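You operate a simulated robot arm through the tools that you are given. There is no shell and no other tool. Be economical: measure what you need, move in short steps, check, and stop when the job is done.

The job below is to be done with a simulated robot arm. You get a single attempt, and the scene is never put back.

Task
Turn the mixer dial to 4. Open the mixer drawer, take the bottle from the desk right of the keyboard and leave it inside and shut the drawer again. Put one of the dye bottles from the mixing bench top on the blue tray there. Put the glass bulb that says "62" from the bench in front of the water unit on the table top and the glass bulb marked "29" on the bench in front of the bath. Push the right sink cupboard door shut. Open the left wash cupboard door, take the flask on the bench in front of the bath and put it away on the top left wash cupboard shelf, then shut the door. Do these in any order. Set down upright: bottle, dye bottle, glass bulb, flask.

It is judged by the outcome, as a careful person would: the job done as asked, and still so three seconds after it is handed in. It fails if anything else is knocked over, pushed out of place, dropped, spilled or broken.

Robot
A 7-joint arm with a two-finger gripper on a trunk, on a base that drives. Base frame: it is fixed to the floor where the robot stands at the start and does not move with it; the origin is under the middle of the robot, x ahead of it, y to its left, z up; the surface under the hand at the start is at about z = 0.88. Lengths are in m, angles in degrees, forces in N, time in s.
With the tool pointing down near the work surface it reaches from about 0.32 to 0.8 m from the robot's upright axis, wherever it stands. Its first joint turns from -166.0 to 166.0 degrees. Places, roughly: bench in front of the bath (37x22 cm) [-0.56, -1.62, 0.88]; bottle (5x5x8 cm) [0.3, 0.1, 0.9]; dye bottle [0.5, -0.75, 1]; e3 drawer [0.6, -0.6, 0.7]; flask [-0.75, -1.5, 1]; glass bulb [-1.75, -1.75, 1]; left wash cupboard door [-0.4, -1.5, 0.4]; mixer dial [0.5, -0.2, 0.9]; mixer drawer [0.5, -0.6, 0.7]; right sink cupboard door [-1.2, -1.4, 0.4]; table top [-2.2, 0.4, 0.9]; top left wash cupboard shelf [-0.4, -1.8, 0.4]; tray (10x8x1 cm) [0.4, -0.5, 0.9]. Payload 2.45 kg.
The TCP is the grasp point between the finger pads, 0.027 m short of the fingertips. In the tool frame z runs along the fingers and y along their closing line. Largest opening 0.08 m; the body of the gripper starts 0.054 m behind the TCP.
Orientation is that of the tool frame in the base frame, as a unit quaternion [w, x, y, z]. With the fingers straight down and closing along the base's y, the tool's x points along the base's -x, its y along +y and its z along -z.

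Tools
- The arm moves only by the tool move_arm. Its argument "commands" is a list of rows, each a list of 6 numbers: the shift along the tool's x, y, z in m, then the turn, a rotation vector about the tool's x, y, z in degrees. In form: [[x, y, z, wx, wy, wz], ...]. A call has 1 to 10 rows; each row is the pose to reach, as a shift and turn from the pose commanded when the call began, along the tool's axes at that moment. "claw" is the finger opening in m, from 0 to 0.08, set as the call begins (left out, the last holds). A row lasts 0.2 s, in which the tool goes at most 0.05 m and 8.6 degrees; a call with a longer step from one row to the next is refused whole, and so is a gripper value outside its range. Where a pose cannot be reached the arm comes as near as it can. A force on the tool above 40 N (or 10 N above the force at the start of the call, whichever is more), or a blocked arm, ends the call early, and 0.2 s more pass. The fingers move at their own pace (about 0.153 m/s each) and stop on an object; they squeeze with about 26 N. The grip force told is the motor's: it shows also when the fingers shut on nothing. Time passes only in rows, and 0.2 s behind the last, so rows that repeat a pose let the fingers close. The reply holds the time, the measured pose of the TCP, the force on the tool along the base axes, the opening and the grip force, in the units named above and with some noise, with the torque about the TCP (base axes, N m) and any sound that the robot's microphone picked up.
- Cameras (640 x 400 px; columns grow to the right, rows downward): "scene" is now at [0.0058, 0.0714, 1.6635]; the picture's right is [-0.94, -0.34, 0.00], its down [-0.27, 0.76, -0.59] and it looks along [0.20, -0.56, -0.80] (base axes); focal length 253 px, centre (320, 200). "wrist" rides on the gripper at [0.063, 0.012, -0.079] in the tool frame; the picture's right is [-0.19, 0.98, 0.00], its down [-0.72, -0.14, -0.68] and it looks along [-0.67, -0.13, 0.73] (tool axes); focal length 226 px, centre (320, 200). There is no depth. A picture from a camera that has moved, and an enlarged one, comes with that camera's place and axes in the base frame and with its lens.
- grab_frame(camera): a new picture of that camera. It takes no simulated time.
- slide_trunk(by): slides the trunk up (or, below 0, down) by that many m; the arm and the scene camera ride with it, the base frame stays. It gives what a move gives, with no picture.
- steer(legs): drives the robot by 1 to 6 legs, each [ahead, turn to the left] in m and degrees, along the robot's own axes; the way and the turn of a leg run together, so that a leg with both is an arc; at most 1.5 m and 180 degrees a leg. The arm and the cameras ride along, it lands a little off, and it stops where it bumps. It gives what a move gives.
- pan_tilt(pan, tilt): turns the head with the scene camera to pan (to the left, within 120 degrees either way) and tilt (down, from -29 to 69), counted from straight ahead of the robot. It gives what a move gives.
- inspect(camera, box): a new picture of the part [left, top, right, bottom] of that camera's present view, enlarged. It takes no simulated time.
- close_job(): hands the job in; it is judged then, once.

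Work in short steps. Places have to be worked out from the pictures, the camera data and where the tool is seen: move nearer, look again, correct. Check each grasp and each placing, and mend what went wrong. You have 483 turns and 216 pictures in all, those below and enlarged ones among them. Open the gripper and draw the arm clear of the work before you hand the job in, unless the task says otherwise; then end with one line.

The tools are called after "Call:" as a command line: name --pt "numbers of a row" for each row, then --argument value for the rest, lists and objects as JSON in quotes. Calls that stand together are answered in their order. move_arm: Moves the arm, as the interface text tells. Its arguments: {"type":"object","properties":{"commands":{"type":"array","items":{"type":"array","items":{"type":"number"}}},"claw":{"type":"number"}},"required":["commands"]} The other tools are called the same way: slide_trunk (by) slides the trunk up or down; steer (legs) drives the base; pan_tilt (pan, tilt) turns the head that bears the scene camera; grab_frame (camera) takes a picture; inspect (camera, box) takes an enlarged picture of a part of a camera's view; close_job () hands the job in.

At the start:

```text
time: 0.0
ee_pos: [0.3123, -0.3086, 1.2443]
tool_rot: [0.0, 0.001, 1.0, -0.001]
ft_force: [-0.4, -0.3, -0.5]
torque: [-0.01, -0.01, -0.02]
opening: 0.0799
gripper_force: 0.0
trunk travel left (down, up): [-0.3, 0.24]
robot x, y, heading: [0.0006, -0.0008, 0.1]
head pan, tilt: [-70.3, 53.5]
```

scene: 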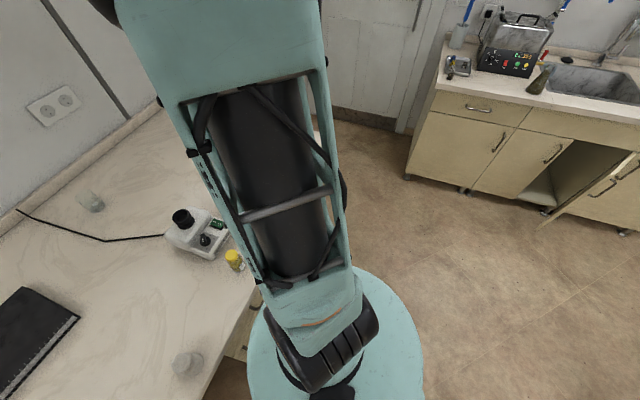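
wrist: 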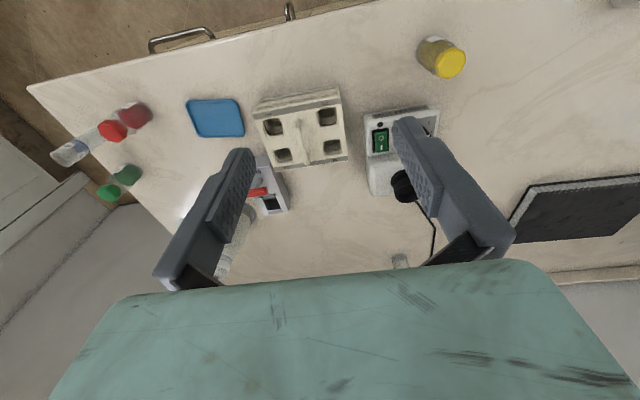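

I'll survey the desk first with the head camera.

Call:
pan_tilt --pan -30 --tilt 45

Call:
grab_frame --camera "scene"

```text
time: 1.1
ee_pos: [0.3117, -0.3095, 1.2442]
tool_rot: [0.0, 0.0, 1.0, 0.0]
ft_force: [-0.4, -0.5, 0.4]
torque: [-0.02, -0.03, 0.01]
opening: 0.0803
gripper_force: 0.0
trunk travel left (down, up): [-0.3, 0.24]
robot x, y, heading: [-0.0005, -0.0012, -0.1]
head pan, tilt: [-30.0, 45.0]
```

```text
213 pictures are left
camera scene: at [0.0514, 0.0999, 1.6751], right [-0.5, -0.87, 0.0], down [-0.61, 0.35, -0.71], along [0.61, -0.35, -0.71], focal length 253 px, centre (320, 200)
```

scene: 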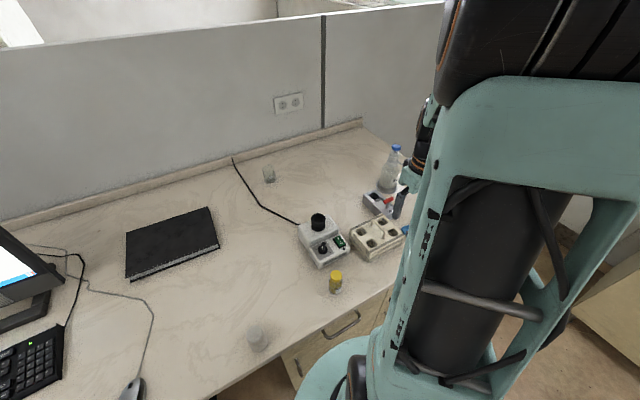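

The bottle (white translucent) is at about (0.32,0.14). I'll zoom on the mixer.

Call:
inspect --camera "scene" --box '[220, 180, 420, 380]'

Call:
inspect --camera "wrist" --box '[0, 20, 480, 300]'

```text
2.00 times, centred on (320, 280) of scene
camera zoom: at [0.0514, 0.0999, 1.6751], right [-0.5, -0.87, 0.0], down [-0.61, 0.35, -0.71], along [0.61, -0.35, -0.71], focal length 506 px, centre (320, 40)
```

zoom: 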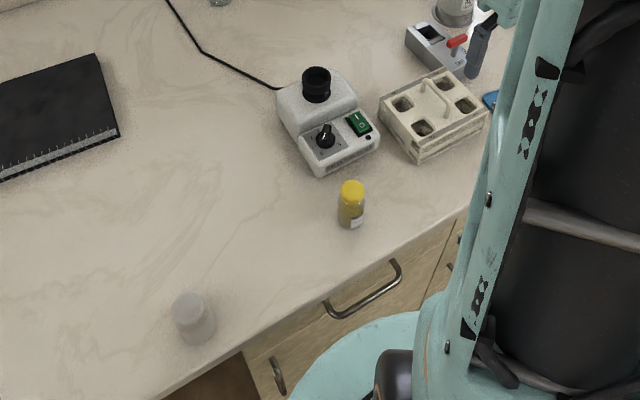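

```text
1.33 times, centred on (240, 160) of wrist
camera zoom: at [0.2477, -0.2961, 1.3239], right [0.19, 0.98, 0.0], down [0.72, -0.14, 0.68], along [0.67, -0.13, -0.73], focal length 301 px, centre (427, 253)
```

zoom: 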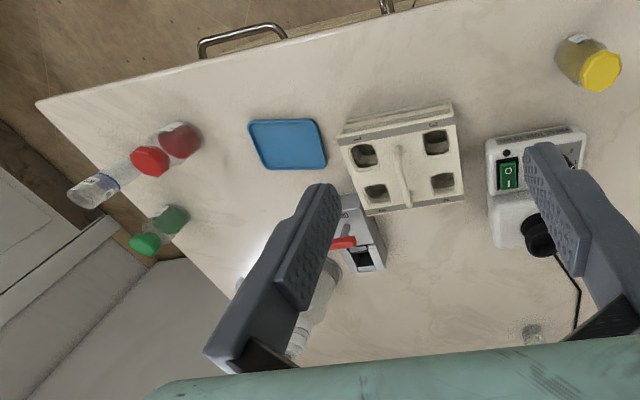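

I need to see the desk fronts and drawers, so I'll back off 0.6 m and look.

Call:
steer --legs '[[-0.6, 0]]'

Call:
pan_tilt --pan 0 --tilt 35

Call:
grab_frame --camera "scene"

```text
time: 4.4
ee_pos: [-0.2827, -0.3089, 1.2444]
tool_rot: [0.0, -0.006, 1.0, -0.001]
ft_force: [-0.3, 0.6, 0.1]
torque: [-0.01, -0.01, -0.01]
opening: 0.0799
gripper_force: 0.0
trunk travel left (down, up): [-0.3, 0.24]
robot x, y, heading: [-0.5966, -0.0042, 0.8]
head pan, tilt: [-30.0, 45.0]
```

```text
time: 5.4
ee_pos: [-0.2824, -0.3094, 1.2433]
tool_rot: [-0.001, -0.005, 1.0, -0.002]
ft_force: [-0.9, -0.1, 0.4]
torque: [-0.03, -0.04, 0.0]
opening: 0.0799
gripper_force: 0.1
trunk travel left (down, up): [-0.3, 0.24]
robot x, y, heading: [-0.5943, -0.0055, 0.7]
head pan, tilt: [0.0, 35.0]
```

```text
210 pictures are left
camera scene: at [-0.5285, 0.1383, 1.6899], right [0.01, -1.0, 0.0], down [-0.57, -0.01, -0.82], along [0.82, 0.01, -0.57], focal length 253 px, centre (320, 200)
```

scene: 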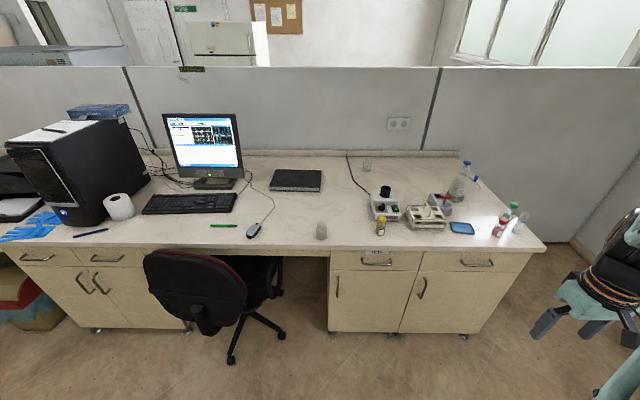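

Call:
inspect --camera "scene" --box '[300, 160, 560, 340]'

Call:
inspect --camera "scene" --box '[350, 220, 510, 300]'

```text
2.22 times, centred on (430, 250) of scene
camera zoom: at [-0.5285, 0.1383, 1.6899], right [0.01, -1.0, 0.0], down [-0.57, -0.01, -0.82], along [0.82, 0.01, -0.57], focal length 562 px, centre (76, 89)
```

zoom: 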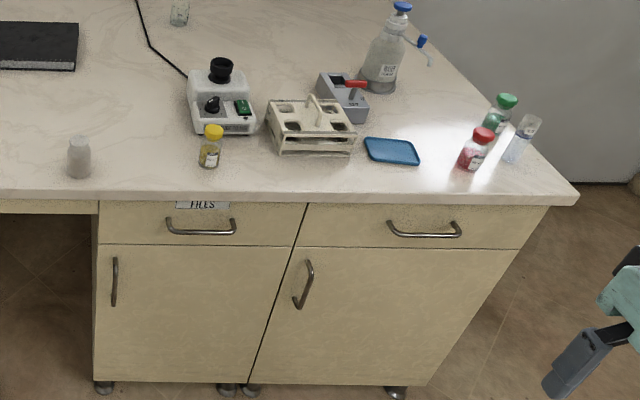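

```text
4.00 times, centred on (430, 260) of scene
camera zoom: at [-0.5285, 0.1383, 1.6899], right [0.01, -1.0, 0.0], down [-0.57, -0.01, -0.82], along [0.82, 0.01, -0.57], focal length 1012 px, centre (-120, -40)
```

zoom: 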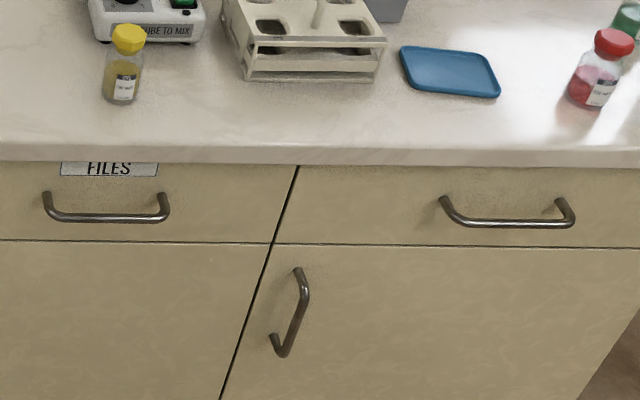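

The left drawer is labelled FILES; I'll lower the trunk to see the fronts of both drawers and their labels better.

Call:
slide_trunk --by -0.29

Call:
pan_tilt --pan -20 --tilt 30

Call:
grab_frame --camera "scene"

Call:
inspect --camera "scene" --box '[200, 160, 440, 320]'

```text
time: 8.3
ee_pos: [-0.2818, -0.3089, 0.9547]
tool_rot: [0.001, -0.006, 1.0, -0.001]
ft_force: [0.4, 0.4, 0.5]
torque: [0.0, -0.02, -0.01]
opening: 0.08
gripper_force: 0.0
trunk travel left (down, up): [-0.01, 0.53]
robot x, y, heading: [-0.5965, -0.0031, 0.6]
head pan, tilt: [0.0, 35.0]
```

```text
time: 9.1
ee_pos: [-0.2818, -0.3078, 0.9536]
tool_rot: [0.0, -0.005, 1.0, -0.001]
ft_force: [0.1, 0.2, -0.3]
torque: [-0.03, -0.01, -0.04]
opening: 0.08
gripper_force: 0.0
trunk travel left (down, up): [-0.01, 0.53]
robot x, y, heading: [-0.5974, 0.0014, 0.6]
head pan, tilt: [-20.0, 30.0]
```

```text
207 pictures are left
camera scene: at [-0.5313, 0.1075, 1.4077], right [-0.33, -0.94, 0.0], down [-0.47, 0.17, -0.87], along [0.82, -0.29, -0.5], focal length 253 px, centre (320, 200)
```

scene: 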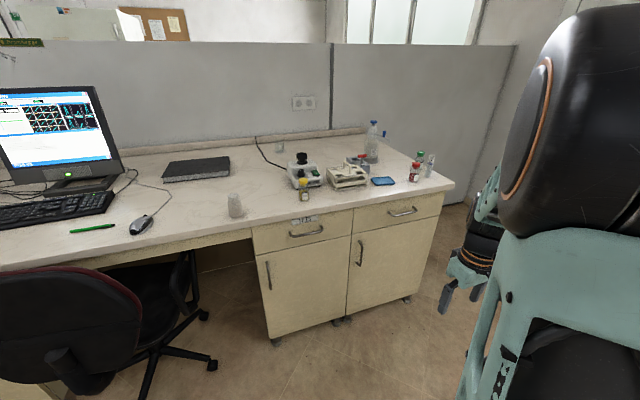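

```text
2.50 times, centred on (320, 240) of scene
camera zoom: at [-0.5313, 0.1075, 1.4077], right [-0.33, -0.94, 0.0], down [-0.47, 0.17, -0.87], along [0.82, -0.29, -0.5], focal length 633 px, centre (320, 100)
```

zoom: 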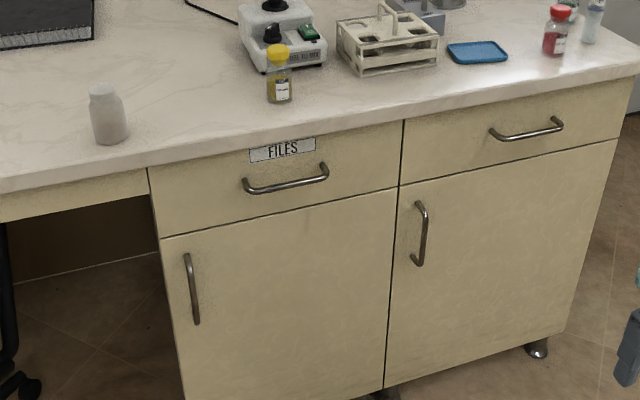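

The unlabelled right drawer at y≈-0.58 matches the "mixer drawer" place. I'll zoom in on the dial.

Call:
inspect --camera "scene" --box '[280, 148, 344, 188]'

Call:
slide_trunk --by 0.29

Call:
steer --legs '[[0.6, 0]]'

```text
10.00 times, centred on (312, 168) of scene
camera zoom: at [-0.5313, 0.1075, 1.4077], right [-0.33, -0.94, 0.0], down [-0.47, 0.17, -0.87], along [0.82, -0.29, -0.5], focal length 2531 px, centre (400, 520)
```

zoom: 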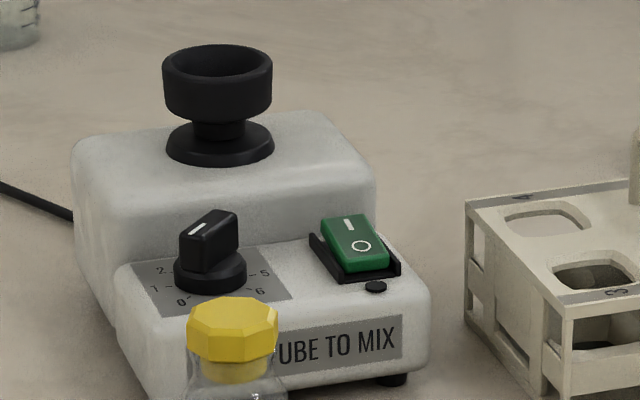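

```text
time: 12.1
ee_pos: [-0.2824, -0.3084, 1.2434]
tool_rot: [-0.001, -0.005, 1.0, -0.002]
ft_force: [0.3, 0.2, 0.2]
torque: [-0.04, 0.03, -0.02]
opening: 0.0799
gripper_force: 0.0
trunk travel left (down, up): [-0.3, 0.24]
robot x, y, heading: [-0.5971, -0.0005, 0.5]
head pan, tilt: [-20.0, 30.0]
```

```text
time: 15.4
ee_pos: [0.3109, -0.3055, 1.2438]
tool_rot: [-0.001, -0.004, 1.0, -0.001]
ft_force: [0.0, 1.4, 0.1]
torque: [-0.01, 0.0, -0.02]
opening: 0.0801
gripper_force: 0.1
trunk travel left (down, up): [-0.3, 0.24]
robot x, y, heading: [-0.0008, 0.0017, 0.2]
head pan, tilt: [-20.0, 30.0]
```

Dial at about (0.473,-0.155,0.95). I'll move the hand to view it up close.

Call:
move_arm --pt "-0.01 0.033 0.03 0 0 0" --pt "-0.02 0.066 0.06 0 0 0" --pt "-0.03 0.099 0.09 0 0 0" --pt "-0.04 0.132 0.12 0 0 0" --pt "-0.05 0.165 0.14 0 0 0" --pt "-0.05 0.165 0.14 0 0 0"

Call:
grab_frame --camera "wrist"

```text
time: 16.8
ee_pos: [0.3586, -0.1401, 1.1056]
tool_rot: [0.0, -0.004, 1.0, -0.001]
ft_force: [-0.2, -0.2, 0.1]
torque: [0.01, -0.02, 0.04]
opening: 0.08
gripper_force: 0.0
trunk travel left (down, up): [-0.3, 0.24]
robot x, y, heading: [-0.0008, 0.001, 0.5]
head pan, tilt: [-20.0, 30.0]
```

```text
204 pictures are left
camera wrist: at [0.2956, -0.1275, 1.1847], right [0.19, 0.98, 0.0], down [0.72, -0.14, 0.68], along [0.67, -0.13, -0.73], focal length 226 px, centre (320, 200)
```

wrist: 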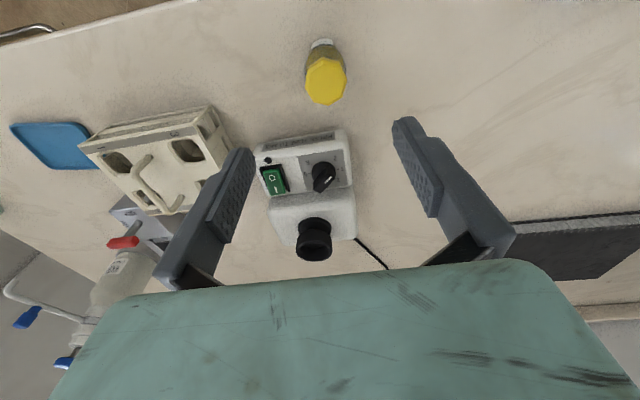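

Call:
inspect --camera "wrist" --box '[256, 120, 384, 200]'

```text
5.00 times, centred on (320, 160) of wrist
camera zoom: at [0.2956, -0.1275, 1.1847], right [0.19, 0.98, 0.0], down [0.72, -0.14, 0.68], along [0.67, -0.13, -0.73], focal length 1130 px, centre (320, 400)
```

zoom: 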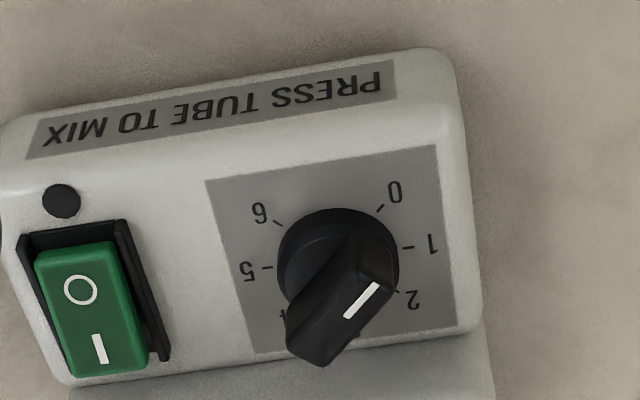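

I need a more vertical view of the dial, so I'll move the hand forward at the same height.

Call:
move_arm --pt "-0.04 0 0 0 0 0" --pt "-0.08 -0.01 0 0 0 0" --pt "-0.1 -0.02 0 0 0 0" --pt "-0.1 -0.02 0 0 0 0"

Call:
inspect --camera "wrist" --box '[240, 0, 400, 100]'

```text
time: 17.8
ee_pos: [0.46, -0.1589, 1.1033]
tool_rot: [-0.001, -0.003, 1.0, -0.001]
ft_force: [0.0, 0.1, -0.7]
torque: [-0.01, -0.01, -0.02]
opening: 0.0797
gripper_force: 0.1
trunk travel left (down, up): [-0.3, 0.24]
robot x, y, heading: [-0.0068, 0.0029, 0.2]
head pan, tilt: [-20.0, 30.0]
```

```text
4.00 times, centred on (320, 50) of wrist
camera zoom: at [0.3963, -0.1468, 1.1837], right [0.19, 0.98, 0.0], down [0.72, -0.14, 0.68], along [0.67, -0.13, -0.73], focal length 904 px, centre (320, 800)
```

zoom: 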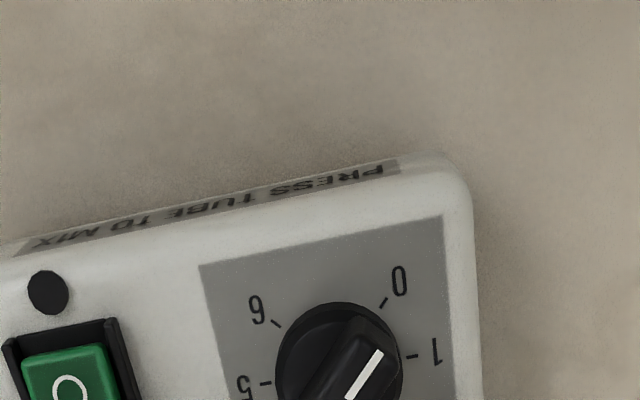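

Call:
inspect --camera "wrist" --box '[270, 50, 390, 125]'

```text
5.33 times, centred on (330, 88) of wrist
camera zoom: at [0.3963, -0.1468, 1.1837], right [0.19, 0.98, 0.0], down [0.72, -0.14, 0.68], along [0.67, -0.13, -0.73], focal length 1206 px, centre (267, 800)
```

zoom: 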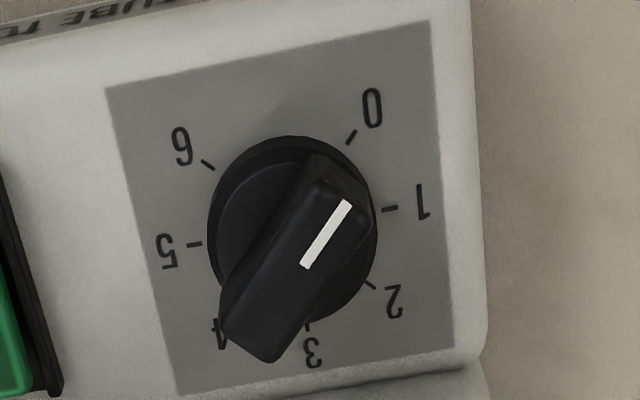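

Dial currently points at 0 (bar line toward -x,+y); 4 is 180° clockwise from it. I'll align the hand above the knob at (0.472,-0.157), turned 45° clockwise so the fingers straddle the bar.

Call:
move_arm --pt "-0.002 0.0 0 0 0 7.5" --pt "-0.004 0.001 0 0 0 15" --pt "-0.006 0.001 0 0 0 22.5" --pt "-0.008 0.002 0 0 0 30" --pt "-0.01 0.002 0 0 0 37.5" --pt "-0.012 0.002 0 0 0 45" --pt "-0.012 0.002 0 0 0 45" --claw 0.04

Call:
grab_frame --camera "wrist"

```text
time: 19.4
ee_pos: [0.472, -0.1557, 1.1032]
tool_rot: [0.0, 0.38, 0.925, 0.0]
ft_force: [0.0, 0.4, -0.5]
torque: [0.01, 0.0, 0.01]
opening: 0.04
gripper_force: 0.0
trunk travel left (down, up): [-0.3, 0.24]
robot x, y, heading: [-0.0053, 0.0016, 0.3]
head pan, tilt: [-20.0, 30.0]
```

```text
200 pictures are left
camera wrist: at [0.4349, -0.1023, 1.1832], right [0.83, 0.56, 0.0], down [0.41, -0.6, 0.68], along [0.38, -0.56, -0.73], focal length 226 px, centre (320, 200)
```

wrist: 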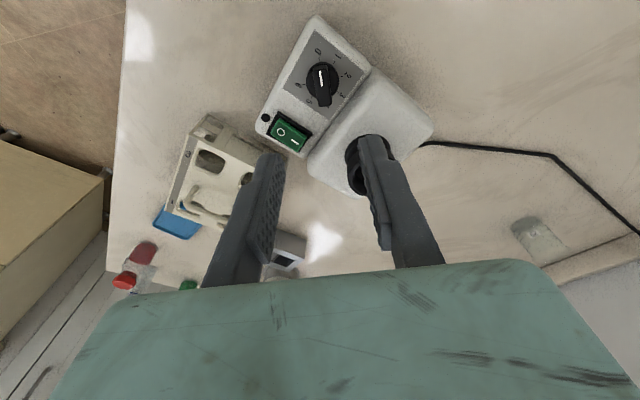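

Fingers straddle the bar well. Before gripping I'll check in free air that the wrist can turn a further 90° clockwise.

Call:
move_arm --pt "0 0 0 0 0 8.5" --pt "0 0 0 0 0 17" --pt "0 0 0 0 0 25.5" --pt "0 0 0 0 0 34" --pt "0 0 0 0 0 42.5" --pt "0 0 0 0 0 51" --pt "0 0 0 0 0 59.5" --pt "0 0 0 0 0 68" --pt "0 0 0 0 0 76.5" --pt "0 0 0 0 0 85"

```text
time: 21.6
ee_pos: [0.4716, -0.156, 1.1033]
tool_rot: [0.0, 0.906, 0.423, -0.001]
ft_force: [-0.2, -0.5, 0.3]
torque: [0.03, 0.01, -0.04]
opening: 0.04
gripper_force: 0.1
trunk travel left (down, up): [-0.3, 0.24]
robot x, y, heading: [-0.0042, 0.0008, 0.5]
head pan, tilt: [-20.0, 30.0]
```

Call:
move_arm --pt "0 0 0 0 0 8.5" --pt "0 0 0 0 0 17" --pt "0 0 0 0 0 25.5" --pt "0 0 0 0 0 34" --pt "0 0 0 0 0 42.5" --pt "0 0 0 0 0 51" --pt "0 0 0 0 0 59.5" --pt "0 0 0 0 0 68" --pt "0 0 0 0 0 76.5" --pt "0 0 0 0 0 85"

```text
time: 23.8
ee_pos: [0.4716, -0.1572, 1.1031]
tool_rot: [0.0, 0.954, -0.299, -0.001]
ft_force: [-0.4, -0.3, -0.3]
torque: [-0.01, 0.01, 0.02]
opening: 0.0403
gripper_force: 0.1
trunk travel left (down, up): [-0.3, 0.24]
robot x, y, heading: [-0.0047, 0.0013, 0.0]
head pan, tilt: [-20.0, 30.0]
```

Full range works. Rotate back to the gripping yaw.

Call:
move_arm --pt "0 0 0 0 0 -8.5" --pt "0 0 0 0 0 -17" --pt "0 0 0 0 0 -25.5" --pt "0 0 0 0 0 -34" --pt "0 0 0 0 0 -42.5" --pt "0 0 0 0 0 -51" --pt "0 0 0 0 0 -59.5" --pt "0 0 0 0 0 -68" --pt "0 0 0 0 0 -76.5" --pt "0 0 0 0 0 -85"

Call:
move_arm --pt "0 0 0 0 0 -8.5" --pt "0 0 0 0 0 -17" --pt "0 0 0 0 0 -25.5" --pt "0 0 0 0 0 -34" --pt "0 0 0 0 0 -42.5" --pt "0 0 0 0 0 -51" --pt "0 0 0 0 0 -59.5" --pt "0 0 0 0 0 -68" --pt "0 0 0 0 0 -76.5" --pt "0 0 0 0 0 -85"

Call:
move_arm --pt "0 0 0.04 0 0 0" --pt "0 0 0.08 0 0 0" --pt "0 0 0.1 0 0 0" --pt "0 0 0.1 0 0 0" --claw 0.036

Call:
grab_frame --camera "wrist"

```text
time: 26.0
ee_pos: [0.4715, -0.1573, 1.1036]
tool_rot: [0.0, 0.904, 0.427, -0.001]
ft_force: [0.6, -0.4, 0.8]
torque: [0.0, 0.0, -0.02]
opening: 0.04
gripper_force: 0.0
trunk travel left (down, up): [-0.3, 0.24]
robot x, y, heading: [-0.001, 0.0008, 0.4]
head pan, tilt: [-20.0, 30.0]
```

```text
time: 28.2
ee_pos: [0.4716, -0.1573, 1.1041]
tool_rot: [-0.001, 0.379, 0.926, -0.002]
ft_force: [-0.1, 0.8, -0.1]
torque: [0.02, 0.01, 0.01]
opening: 0.0402
gripper_force: 0.1
trunk travel left (down, up): [-0.3, 0.24]
robot x, y, heading: [-0.0045, 0.0019, 0.4]
head pan, tilt: [-20.0, 30.0]
```

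```text
time: 29.2
ee_pos: [0.4711, -0.156, 1.0038]
tool_rot: [0.001, 0.38, 0.925, -0.001]
ft_force: [0.3, -1.3, -0.1]
torque: [-0.04, -0.01, 0.02]
opening: 0.0359
gripper_force: 0.0
trunk travel left (down, up): [-0.3, 0.24]
robot x, y, heading: [0.0009, 0.0032, 0.2]
head pan, tilt: [-20.0, 30.0]
```

```text
199 pictures are left
camera wrist: at [0.4349, -0.1024, 1.0831], right [0.83, 0.56, 0.0], down [0.41, -0.6, 0.68], along [0.38, -0.56, -0.73], focal length 226 px, centre (320, 200)
```

wrist: 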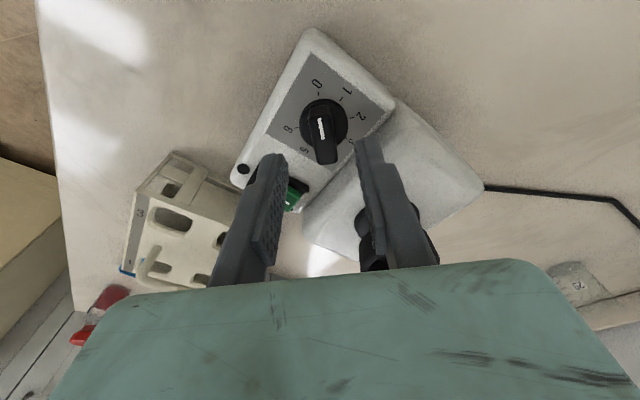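

Lateral alignment is good; I'll narrow to 26 mm to stay clear of the raised block behind and go down onto the bar.

Call:
move_arm --pt "0 0 0.0 0 0 0" --pt "0 0 0.014 0 0 0" --pt "0 0 0.026 0 0 0" --pt "0 0 0.026 0 0 0" --claw 0.026

Call:
grab_frame --camera "wrist"

```text
time: 30.2
ee_pos: [0.4716, -0.1563, 0.9801]
tool_rot: [0.0, 0.379, 0.925, -0.001]
ft_force: [-0.3, -1.0, 0.2]
torque: [0.0, -0.01, 0.01]
opening: 0.0261
gripper_force: 0.0
trunk travel left (down, up): [-0.3, 0.24]
robot x, y, heading: [0.0002, 0.0049, 0.3]
head pan, tilt: [-20.0, 30.0]
```

```text
198 pictures are left
camera wrist: at [0.4349, -0.1028, 1.0592], right [0.83, 0.56, 0.0], down [0.41, -0.6, 0.68], along [0.38, -0.56, -0.73], focal length 226 px, centre (320, 200)
```

wrist: 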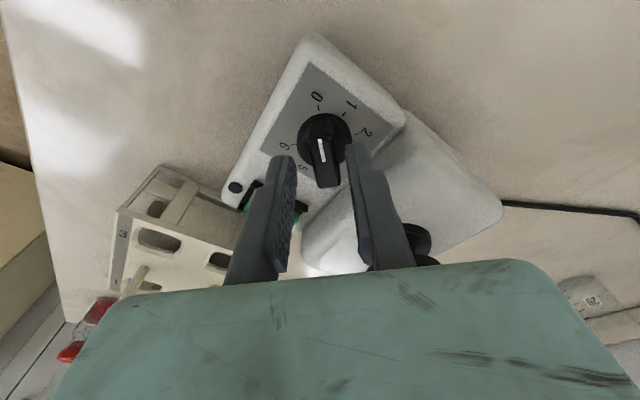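

Good alignment. Down 7 mm more, then close.

Call:
move_arm --pt "0 0 0.004 0 0 0" --pt "0 0 0.007 0 0 0" --pt "0 0 0.007 0 0 0"

Call:
move_arm --pt "0 0 0.0 0 0 0" --pt "0 0 0.0 0 0 0" --pt "0 0 0 0 0 0" --claw 0

```text
time: 31.0
ee_pos: [0.4717, -0.1555, 0.9726]
tool_rot: [-0.001, 0.379, 0.925, -0.001]
ft_force: [-1.1, -0.1, -0.8]
torque: [-0.01, 0.0, 0.04]
opening: 0.0259
gripper_force: 0.1
trunk travel left (down, up): [-0.3, 0.24]
robot x, y, heading: [-0.0018, 0.0015, -0.1]
head pan, tilt: [-20.0, 30.0]
```

```text
time: 31.8
ee_pos: [0.4729, -0.1539, 0.9724]
tool_rot: [-0.001, 0.379, 0.925, -0.001]
ft_force: [9.7, 11.9, -5.5]
torque: [0.18, -0.39, -0.46]
opening: 0.0135
gripper_force: 40.3
trunk travel left (down, up): [-0.3, 0.24]
robot x, y, heading: [-0.0031, 0.0061, 0.4]
head pan, tilt: [-20.0, 30.0]
```

Gripped (13.5 mm bar). Small side load shows the axis ~2 mm toward +x,+y; I'll recentre and turn clockwise.

Call:
move_arm --pt "0 0.002 0 0 0 0" --pt "0 0.002 0 0 0 8" --pt "0 0.002 0 0 0 16" --pt "0 0.002 0 0 0 24" --pt "0 0.002 0 0 0 32" --pt "0 0.002 0 0 0 40" --pt "0 0.002 0 0 0 48" --claw 0

Call:
grab_frame --camera "wrist"

```text
time: 33.4
ee_pos: [0.4746, -0.1543, 0.9719]
tool_rot: [0.003, 0.724, 0.69, 0.0]
ft_force: [17.7, 16.7, 30.0]
torque: [0.48, -0.27, 0.09]
opening: 0.0141
gripper_force: 40.5
trunk travel left (down, up): [-0.3, 0.24]
robot x, y, heading: [-0.0018, 0.0007, 0.4]
head pan, tilt: [-20.0, 30.0]
```

```text
197 pictures are left
camera wrist: at [0.4901, -0.0907, 1.0517], right [0.97, -0.24, 0.0], down [-0.18, -0.71, 0.68], along [-0.16, -0.66, -0.73], focal length 226 px, centre (320, 200)
```

wrist: 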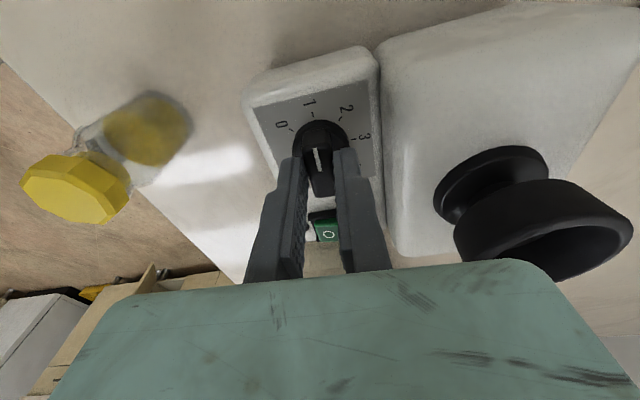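

The knob follows (now ~1) but load is building, presumably from a slightly tilted panel. I'll release to relax, regrasp, and continue in stages.

Call:
move_arm --pt "0 0 0 0 0 0" --pt "0 0 0 0 0 0" --claw 0.026

Call:
inspect --camera "wrist" --box '[220, 30, 420, 230]'

```text
time: 34.0
ee_pos: [0.4713, -0.1568, 0.9691]
tool_rot: [0.0, 0.724, 0.69, -0.002]
ft_force: [0.1, -0.1, -0.5]
torque: [-0.01, 0.02, 0.01]
opening: 0.026
gripper_force: 0.1
trunk travel left (down, up): [-0.3, 0.24]
robot x, y, heading: [-0.0026, 0.0039, 0.6]
head pan, tilt: [-20.0, 30.0]
```

```text
2.00 times, centred on (320, 130) of wrist
camera zoom: at [0.4874, -0.0933, 1.0498], right [0.97, -0.24, 0.0], down [-0.17, -0.71, 0.68], along [-0.16, -0.66, -0.73], focal length 452 px, centre (320, 340)
```

zoom: 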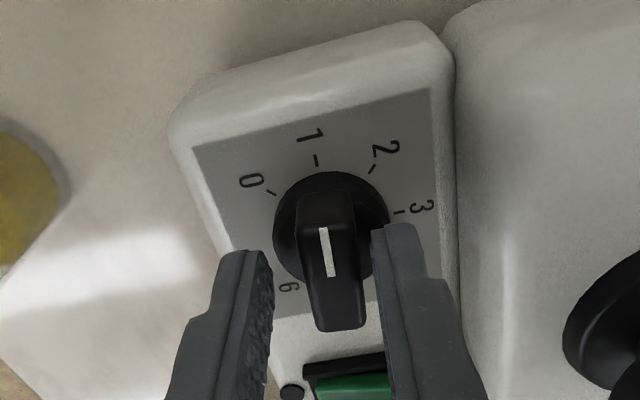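

Call:
move_arm --pt "0 0.0025 -0.004 0 0 0" --pt "0 0.0025 -0.004 0 0 0"

Call:
move_arm --pt "0 0 0 0 0 0" --pt "0 0 0 0 0 0" --claw 0

Call:
move_arm --pt "0 0 0 0 0 8" --pt "0 0 0 0 0 16" --pt "0 0 0 0 0 24" --pt "0 0 0 0 0 32" --pt "0 0 0 0 0 40" --pt "0 0 0 0 0 46"

Call:
inspect --camera "wrist" --box '[220, 30, 420, 230]'

```text
time: 34.6
ee_pos: [0.4736, -0.1545, 0.9749]
tool_rot: [0.0, 0.723, 0.691, 0.0]
ft_force: [0.6, 0.4, -0.5]
torque: [-0.03, 0.01, -0.04]
opening: 0.0261
gripper_force: 0.1
trunk travel left (down, up): [-0.3, 0.24]
robot x, y, heading: [-0.0039, 0.0004, 0.4]
head pan, tilt: [-20.0, 30.0]
```

```text
time: 35.2
ee_pos: [0.4749, -0.1557, 0.9746]
tool_rot: [0.0, 0.723, 0.691, -0.001]
ft_force: [1.0, 0.8, -0.6]
torque: [-0.22, -0.02, 0.02]
opening: 0.0136
gripper_force: 40.7
trunk travel left (down, up): [-0.3, 0.24]
robot x, y, heading: [-0.0026, 0.0013, 0.3]
head pan, tilt: [-20.0, 30.0]
```

```text
time: 36.6
ee_pos: [0.4758, -0.1576, 0.9747]
tool_rot: [0.0, 0.936, 0.352, -0.001]
ft_force: [5.8, -4.6, -0.1]
torque: [-0.22, 0.06, 0.01]
opening: 0.0136
gripper_force: 40.4
trunk travel left (down, up): [-0.3, 0.24]
robot x, y, heading: [-0.0024, 0.004, 0.3]
head pan, tilt: [-20.0, 30.0]
```

```text
2.00 times, centred on (320, 130) of wrist
camera zoom: at [0.5318, -0.1235, 1.0543], right [0.5, -0.87, 0.0], down [-0.63, -0.37, 0.68], along [-0.59, -0.34, -0.73], focal length 452 px, centre (320, 340)
```

zoom: 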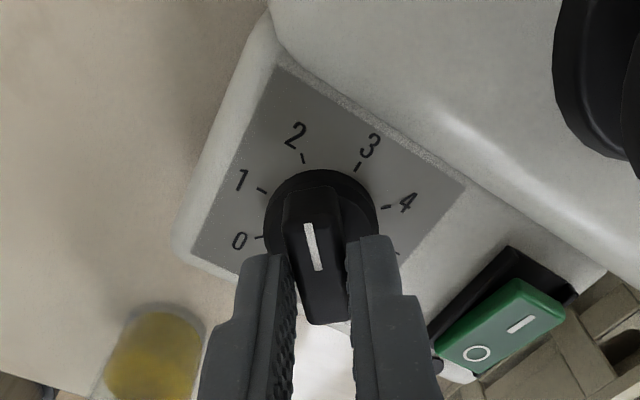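

Very smooth now, at ~2. Continue a further 84°.

Call:
move_arm --pt "0 0 0 0 0 8.4" --pt "0 0 0 0 0 16.8" --pt "0 0 0 0 0 25.2" --pt "0 0 0 0 0 33.6" --pt "0 0 0 0 0 42" --pt "0 0 0 0 0 50.4" --pt "0 0 0 0 0 58.8" --pt "0 0 0 0 0 67.2" --pt "0 0 0 0 0 75.6" --pt "0 0 0 0 0 84"

Call:
inspect --camera "wrist" --box '[220, 30, 420, 230]'

```text
time: 38.8
ee_pos: [0.4761, -0.1575, 0.9742]
tool_rot: [0.002, 0.931, -0.365, 0.001]
ft_force: [11.7, -23.6, 14.3]
torque: [-0.38, -0.2, -0.01]
opening: 0.0138
gripper_force: 40.4
trunk travel left (down, up): [-0.3, 0.24]
robot x, y, heading: [-0.0056, 0.0021, 0.5]
head pan, tilt: [-20.0, 30.0]
```

```text
2.00 times, centred on (320, 130) of wrist
camera zoom: at [0.5137, -0.2098, 1.0544], right [-0.81, -0.59, 0.0], down [-0.43, 0.59, 0.68], along [-0.4, 0.55, -0.73], focal length 452 px, centre (320, 340)
```

zoom: 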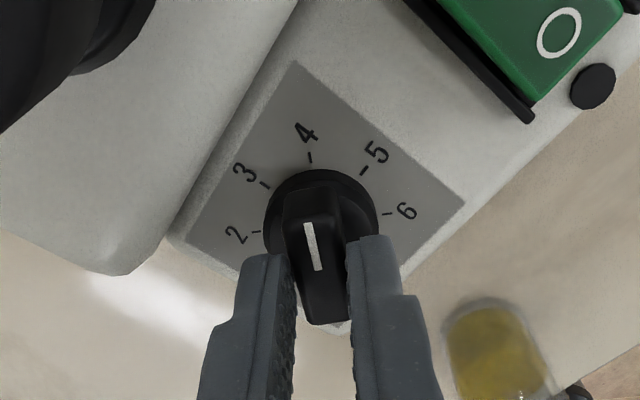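

Pointer is at 4, perhaps 2–3° short. I'll add 3°, release, rise and check.

Call:
move_arm --pt "0 0 0 0 0 3" --pt "0 0 0 0 0 3"

Call:
move_arm --pt "0 0 0 0 0 0" --pt "0 0 0 0 0 0" --pt "0 0 -0.03 0 0 0" --pt "0 0 -0.07 0 0 0" --pt "0 0 -0.11 0 0 0" --pt "0 0 -0.13 0 0 0" --claw 0.026

Call:
inspect --camera "wrist" --box '[260, 40, 380, 115]'

```text
time: 39.4
ee_pos: [0.4763, -0.1588, 0.9735]
tool_rot: [0.001, 0.922, -0.387, 0.0]
ft_force: [9.5, -24.1, 13.1]
torque: [-0.8, -0.59, -0.03]
opening: 0.0139
gripper_force: 40.2
trunk travel left (down, up): [-0.3, 0.24]
robot x, y, heading: [-0.0025, 0.0034, 0.5]
head pan, tilt: [-20.0, 30.0]
```

```text
time: 40.8
ee_pos: [0.4746, -0.1563, 1.105]
tool_rot: [0.001, 0.922, -0.388, -0.001]
ft_force: [-0.6, 0.2, -1.1]
torque: [-0.02, -0.01, -0.01]
opening: 0.026
gripper_force: 0.1
trunk travel left (down, up): [-0.3, 0.24]
robot x, y, heading: [0.0004, 0.0, 0.3]
head pan, tilt: [-20.0, 30.0]
```

```text
5.33 times, centred on (320, 78) of wrist
camera zoom: at [0.5097, -0.2096, 1.1849], right [-0.84, -0.55, 0.0], down [-0.4, 0.61, 0.68], along [-0.37, 0.57, -0.73], focal length 1206 px, centre (320, 853)
```

zoom: 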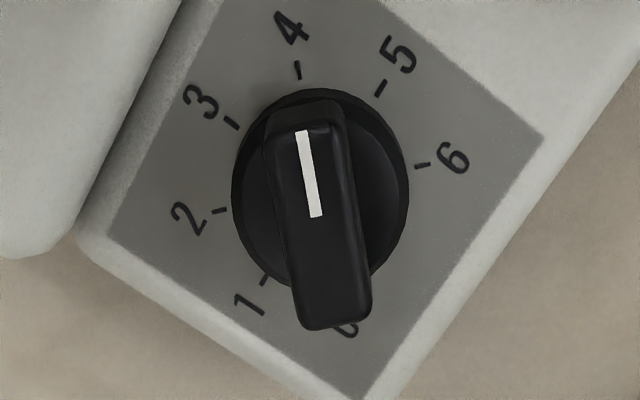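

Dial is on 4. Now unwind the wrist to yaw 0 while high.

Call:
move_arm --pt "0 0 0 0 0 -8.5" --pt "0 0 0 0 0 -17" --pt "0 0 0 0 0 -25.5" --pt "0 0 0 0 0 -34" --pt "0 0 0 0 0 -42.5" --pt "0 0 0 0 0 -51" --pt "0 0 0 0 0 -59.5" --pt "0 0 0 0 0 -68" --pt "0 0 0 0 0 -76.5" --pt "0 0 0 0 0 -85"

Call:
move_arm --pt "0 0 0 0 0 -8.5" --pt "0 0 0 0 0 -17" --pt "0 0 0 0 0 -25.5" --pt "0 0 0 0 0 -34" --pt "0 0 0 0 0 -42.5" --pt "0 0 0 0 0 -51" --pt "0 0 0 0 0 -59.5" --pt "0 0 0 0 0 -68" --pt "0 0 0 0 0 -76.5" --pt "0 0 0 0 0 -85"

Call:
move_arm --pt "0 0 0 0 0 -8" --pt "0 0 0 0 0 -16" --pt "0 0 0 0 0 -24" --pt "0 0 0 0 0 -32" --pt "0 0 0 0 0 -40" --pt "0 0 0 0 0 -48" --pt "0 0 0 0 0 -55.5" --claw 0.08

Call:
move_arm --pt "0.04 0 0 0 0 0" --pt "0.08 0 0 0 0 0" --pt "0.12 0 0 0 0 0" --pt "0.12 0 0 0 0 0"

Call:
steer --legs '[[0, 42], [-0.38, 0], [0, -42]]'

```text
time: 43.0
ee_pos: [0.4762, -0.1559, 1.1043]
tool_rot: [0.001, 0.941, 0.338, -0.001]
ft_force: [0.5, 0.3, -0.5]
torque: [0.03, -0.03, 0.04]
opening: 0.0263
gripper_force: 0.1
trunk travel left (down, up): [-0.3, 0.24]
robot x, y, heading: [-0.0007, 0.001, 0.5]
head pan, tilt: [-20.0, 30.0]
```

```text
time: 45.2
ee_pos: [0.4749, -0.1566, 1.1049]
tool_rot: [0.0, 0.466, 0.885, 0.0]
ft_force: [-0.3, -0.2, 0.1]
torque: [-0.01, 0.02, -0.01]
opening: 0.026
gripper_force: 0.2
trunk travel left (down, up): [-0.3, 0.24]
robot x, y, heading: [-0.0018, 0.0002, 0.1]
head pan, tilt: [-20.0, 30.0]
```

```text
time: 46.8
ee_pos: [0.4739, -0.1546, 1.1035]
tool_rot: [0.0, 0.001, 1.0, -0.001]
ft_force: [0.8, -0.4, 1.0]
torque: [-0.01, 0.0, -0.01]
opening: 0.0799
gripper_force: 0.1
trunk travel left (down, up): [-0.3, 0.24]
robot x, y, heading: [-0.0017, 0.0013, 0.4]
head pan, tilt: [-20.0, 30.0]
```

```text
time: 47.8
ee_pos: [0.3559, -0.1551, 1.1031]
tool_rot: [0.0, 0.001, 1.0, -0.002]
ft_force: [-0.2, 0.1, 0.4]
torque: [-0.02, 0.0, -0.02]
opening: 0.08
gripper_force: 0.0
trunk travel left (down, up): [-0.3, 0.24]
robot x, y, heading: [-0.003, 0.003, 0.5]
head pan, tilt: [-20.0, 30.0]
```

```text
time: 54.2
ee_pos: [0.0796, -0.4052, 1.1031]
tool_rot: [0.0, -0.003, 1.0, 0.0]
ft_force: [-0.2, 0.0, -0.3]
torque: [0.0, 0.03, -0.01]
opening: 0.0798
gripper_force: 0.0
trunk travel left (down, up): [-0.3, 0.24]
robot x, y, heading: [-0.2831, -0.2488, 0.6]
head pan, tilt: [-20.0, 30.0]
```

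Robot is at (-0.28,-0.25). I'll look at the right side of the desk.

Call:
pan_tilt --pan -15 --tilt 50

Call:
grab_frame --camera "scene"

Call:
grab_frame --camera "wrist"

```text
time: 55.0
ee_pos: [0.0802, -0.4058, 1.1045]
tool_rot: [0.0, -0.003, 1.0, -0.001]
ft_force: [-0.2, 0.5, -0.5]
torque: [0.0, 0.01, 0.01]
opening: 0.08
gripper_force: 0.1
trunk travel left (down, up): [-0.3, 0.24]
robot x, y, heading: [-0.2866, -0.2516, 0.9]
head pan, tilt: [-15.0, 50.0]
```

```text
192 pictures are left
camera scene: at [-0.2273, -0.1289, 1.6682], right [-0.25, -0.97, 0.0], down [-0.74, 0.19, -0.64], along [0.62, -0.16, -0.77], focal length 253 px, centre (320, 200)
```

scene: 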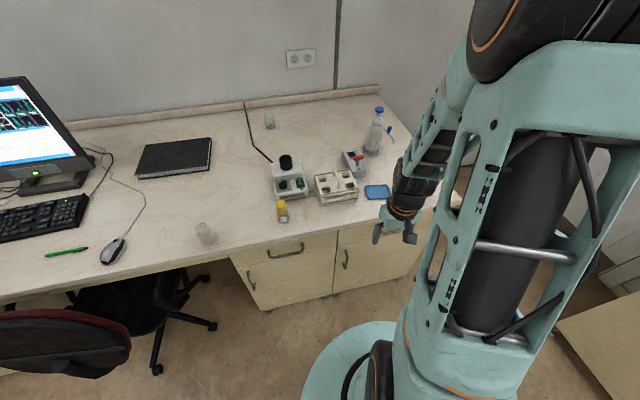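

```text
191 pictures are left
camera wrist: at [0.0157, -0.3929, 1.1829], right [0.19, 0.98, 0.0], down [0.72, -0.14, 0.68], along [0.67, -0.13, -0.73], focal length 226 px, centre (320, 200)
```

wrist: 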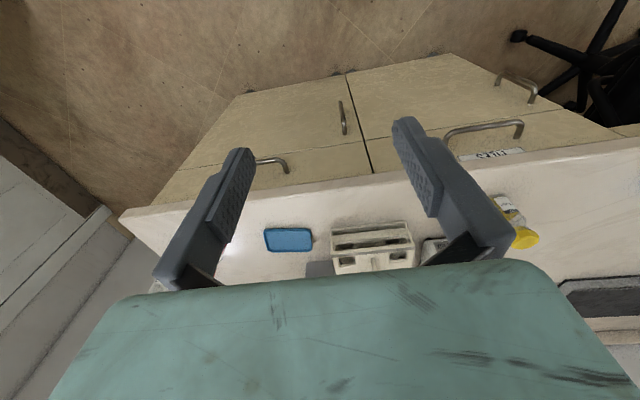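

Now I'll turn the hand to point forward (+x) with fingers closing vertically, for the horizontal drawer handle.

Call:
move_arm --pt "0 0 0 -4.62 -4.62 4.62" --pt "0 0 0 -9.24 -9.24 9.24" --pt "0 0 0 -13.86 -13.86 13.86" --pt "0 0 0 -18.48 -18.48 18.48" --pt "0 0 0 -23.1 -23.1 23.1" --pt "0 0 0 -27.72 -27.72 27.72" --pt "0 0 0 -32.34 -32.34 32.34" --pt "0 0 0 -36.95 -36.95 36.95"

Call:
move_arm --pt "0 0 0 -4.62 -4.62 4.62" --pt "0 0 0 -9.24 -9.24 9.24" --pt "0 0 0 -13.86 -13.86 13.86" --pt "0 0 0 -18.48 -18.48 18.48" --pt "0 0 0 -23.1 -23.1 23.1" --pt "0 0 0 -27.72 -27.72 27.72" --pt "0 0 0 -32.34 -32.34 32.34"

Call:
grab_frame --camera "wrist"

```text
time: 56.8
ee_pos: [0.0827, -0.4099, 1.1027]
tool_rot: [0.304, 0.303, 0.849, 0.308]
ft_force: [0.1, -0.3, -0.5]
torque: [0.01, -0.01, 0.0]
opening: 0.0799
gripper_force: 0.1
out of reach, approached as far as the arm can: row 8
trunk travel left (down, up): [-0.3, 0.24]
robot x, y, heading: [-0.2834, -0.2523, 0.8]
head pan, tilt: [-15.0, 50.0]
```

```text
time: 58.4
ee_pos: [0.1003, -0.4294, 1.0808]
tool_rot: [0.497, 0.499, 0.501, 0.502]
ft_force: [0.5, 0.5, 0.8]
torque: [0.01, 0.0, 0.02]
opening: 0.08
gripper_force: 0.0
out of reach, approached as far as the arm can: row 1, 2, 3, 4, 5, 6, 7
trunk travel left (down, up): [-0.3, 0.24]
robot x, y, heading: [-0.2802, -0.2486, 0.6]
head pan, tilt: [-15.0, 50.0]
```

```text
190 pictures are left
camera wrist: at [0.0205, -0.3664, 1.0944], right [0.0, -0.19, 0.98], down [-0.68, -0.72, -0.14], along [0.74, -0.66, -0.13], focal length 226 px, centre (320, 200)
```

wrist: 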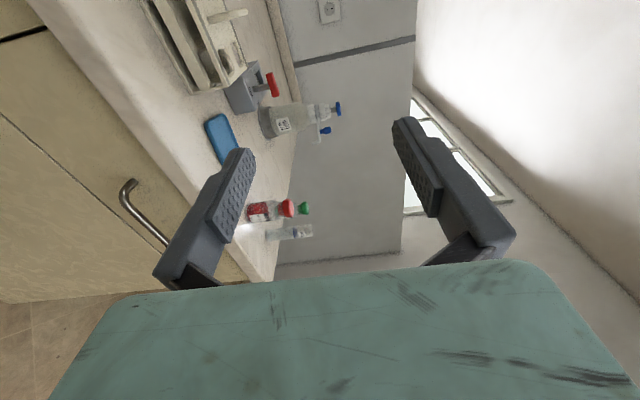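

Orientation is good; handle estimated near (0.255,-0.57,0.785). I'll lower the trunk to bring the hand to handle height.

Call:
slide_trunk --by -0.29

Call:
move_arm --pt "-0.04 0 0 0 0 0" --pt "-0.08 0 0 0 0 0" --pt "-0.12 0 0 0 0 0" --pt "-0.14 0 0 0 0 0" --pt "-0.14 0 0 0 0 0"

Call:
grab_frame --camera "wrist"

```text
time: 61.3
ee_pos: [0.1, -0.4302, 0.7917]
tool_rot: [0.499, 0.497, 0.502, 0.502]
ft_force: [0.6, -0.5, 0.6]
torque: [0.01, 0.0, 0.01]
opening: 0.08
gripper_force: 0.1
trunk travel left (down, up): [-0.01, 0.53]
robot x, y, heading: [-0.2805, -0.247, 0.9]
head pan, tilt: [-15.0, 50.0]
```

```text
time: 62.5
ee_pos: [0.102, -0.5722, 0.7902]
tool_rot: [0.498, 0.498, 0.502, 0.502]
ft_force: [-0.3, 0.2, 1.1]
torque: [-0.02, -0.02, 0.03]
opening: 0.0802
gripper_force: 0.0
trunk travel left (down, up): [-0.01, 0.53]
robot x, y, heading: [-0.281, -0.2485, 0.9]
head pan, tilt: [-15.0, 50.0]
```

```text
189 pictures are left
camera wrist: at [0.022, -0.5087, 0.8033], right [0.0, -0.19, 0.98], down [-0.68, -0.72, -0.14], along [0.74, -0.66, -0.13], focal length 226 px, centre (320, 200)
```

wrist: 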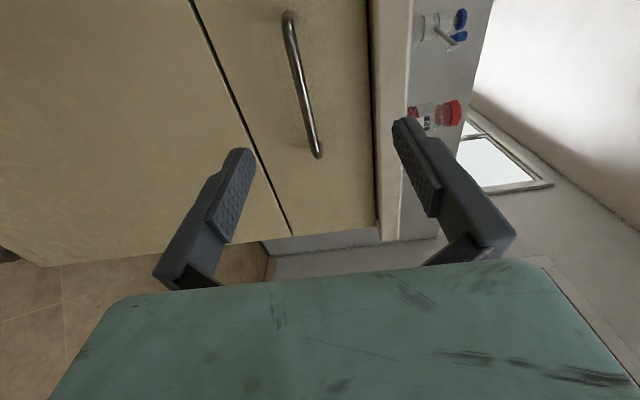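

Handle centre about (0.255,-0.58,0.774). Approach with the fingers above and below the bar.

Call:
move_arm --pt "-0.008 -0.016 0.0 0 0 0" --pt "-0.008 -0.016 0.04 0 0 0" --pt "-0.008 -0.016 0.08 0 0 0" --pt "-0.008 -0.016 0.11 0 0 0" --pt "-0.008 -0.016 0.11 0 0 0" --claw 0.05

Call:
grab_frame --camera "wrist"

```text
time: 63.7
ee_pos: [0.2119, -0.5786, 0.7745]
tool_rot: [0.498, 0.498, 0.502, 0.502]
ft_force: [-0.2, 0.3, -0.1]
torque: [-0.01, 0.01, 0.0]
opening: 0.0499
gripper_force: 0.1
trunk travel left (down, up): [-0.01, 0.53]
robot x, y, heading: [-0.2832, -0.2474, 0.7]
head pan, tilt: [-15.0, 50.0]
```

```text
188 pictures are left
camera wrist: at [0.1319, -0.5144, 0.7872], right [0.0, -0.19, 0.98], down [-0.68, -0.72, -0.14], along [0.74, -0.66, -0.13], focal length 226 px, centre (320, 200)
```

wrist: 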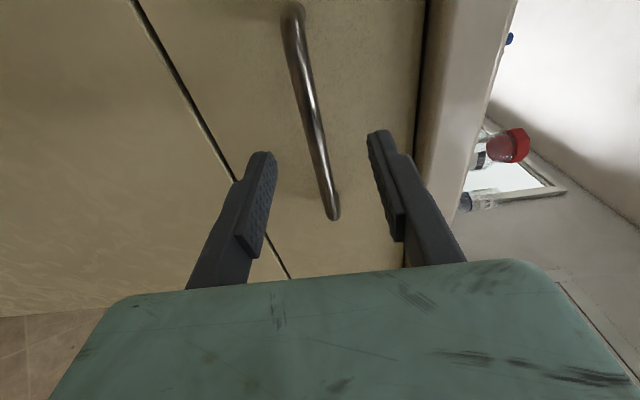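

Bar is centred between fingers. Advance 4 cm and close.

Call:
move_arm --pt "0 0 0.02 0 0 0" --pt "0 0 0.04 0 0 0" --pt "0 0 0.04 0 0 0"

Call:
move_arm --pt "0 0 0 0 0 0" --pt "0 0 0 0 0 0" --pt "0 0 0 0 0 0" --claw 0

```text
time: 64.5
ee_pos: [0.2521, -0.5773, 0.7737]
tool_rot: [0.498, 0.498, 0.502, 0.502]
ft_force: [0.1, -0.1, 0.6]
torque: [0.0, -0.03, 0.03]
opening: 0.0497
gripper_force: 0.0
trunk travel left (down, up): [-0.01, 0.53]
robot x, y, heading: [-0.282, -0.2478, 1.1]
head pan, tilt: [-15.0, 50.0]
```

```text
time: 65.3
ee_pos: [0.2529, -0.5779, 0.7715]
tool_rot: [0.496, 0.5, 0.502, 0.501]
ft_force: [0.7, 4.5, -28.0]
torque: [-0.01, 0.18, -0.69]
opening: 0.0114
gripper_force: 38.7
trunk travel left (down, up): [-0.01, 0.53]
robot x, y, heading: [-0.2812, -0.2529, 0.7]
head pan, tilt: [-15.0, 50.0]
```

Gripped. I'll relax the vertical load (down 4 mm) and pull.

Call:
move_arm --pt "0 -0.004 0 0 0 0" --pt "0 -0.004 -0.02 0 0 0" --pt "0 -0.004 -0.05 0 0 0" --pt "0 -0.004 -0.08 0 0 0" --pt "0 -0.004 -0.11 0 0 0" --pt "0 -0.004 -0.14 0 0 0"

Call:
grab_frame --camera "scene"

```text
time: 66.7
ee_pos: [0.1132, -0.5753, 0.772]
tool_rot: [0.498, 0.497, 0.503, 0.502]
ft_force: [-0.2, 12.6, -6.8]
torque: [0.11, 0.02, 0.04]
opening: 0.0112
gripper_force: 38.4
trunk travel left (down, up): [-0.01, 0.53]
robot x, y, heading: [-0.2813, -0.2501, 0.8]
head pan, tilt: [-15.0, 50.0]
```

```text
187 pictures are left
camera scene: at [-0.2268, -0.1283, 1.3782], right [-0.24, -0.97, 0.0], down [-0.74, 0.19, -0.64], along [0.62, -0.16, -0.77], focal length 253 px, centre (320, 200)
```

scene: 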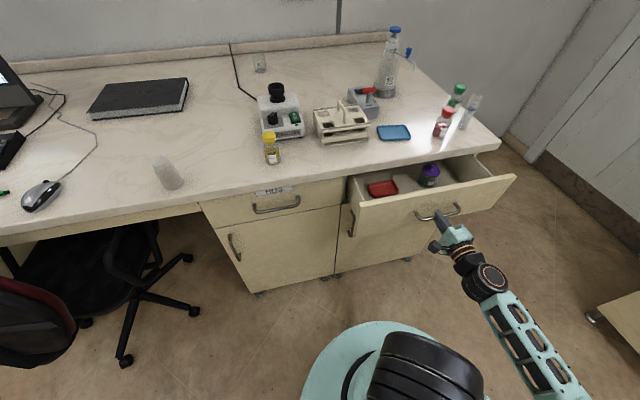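

Drawer is opening. Pull further by driving back 0.12 m.

Call:
steer --legs '[[-0.12, 0]]'

Call:
inspect --camera "scene" --box '[320, 60, 560, 260]'

```text
time: 68.0
ee_pos: [-0.008, -0.5786, 0.7712]
tool_rot: [0.498, 0.498, 0.502, 0.502]
ft_force: [-0.8, 24.9, -5.0]
torque: [0.06, 0.06, 0.05]
opening: 0.0114
gripper_force: 38.1
trunk travel left (down, up): [-0.01, 0.53]
robot x, y, heading: [-0.4042, -0.2549, 0.8]
head pan, tilt: [-15.0, 50.0]
```

```text
2.00 times, centred on (440, 160) of scene
camera zoom: at [-0.3482, -0.1291, 1.3781], right [-0.25, -0.97, 0.0], down [-0.74, 0.19, -0.64], along [0.62, -0.16, -0.77], focal length 506 px, centre (80, 280)
```

zoom: 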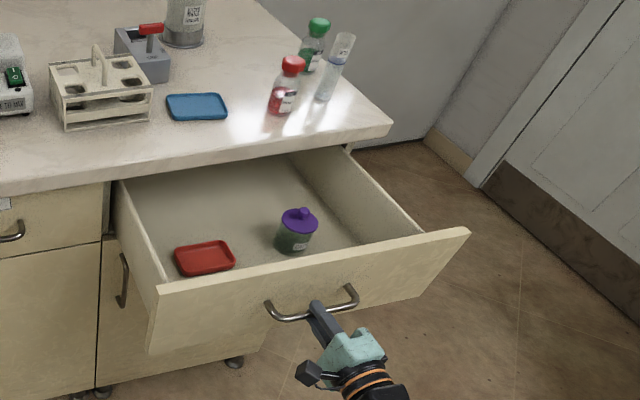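

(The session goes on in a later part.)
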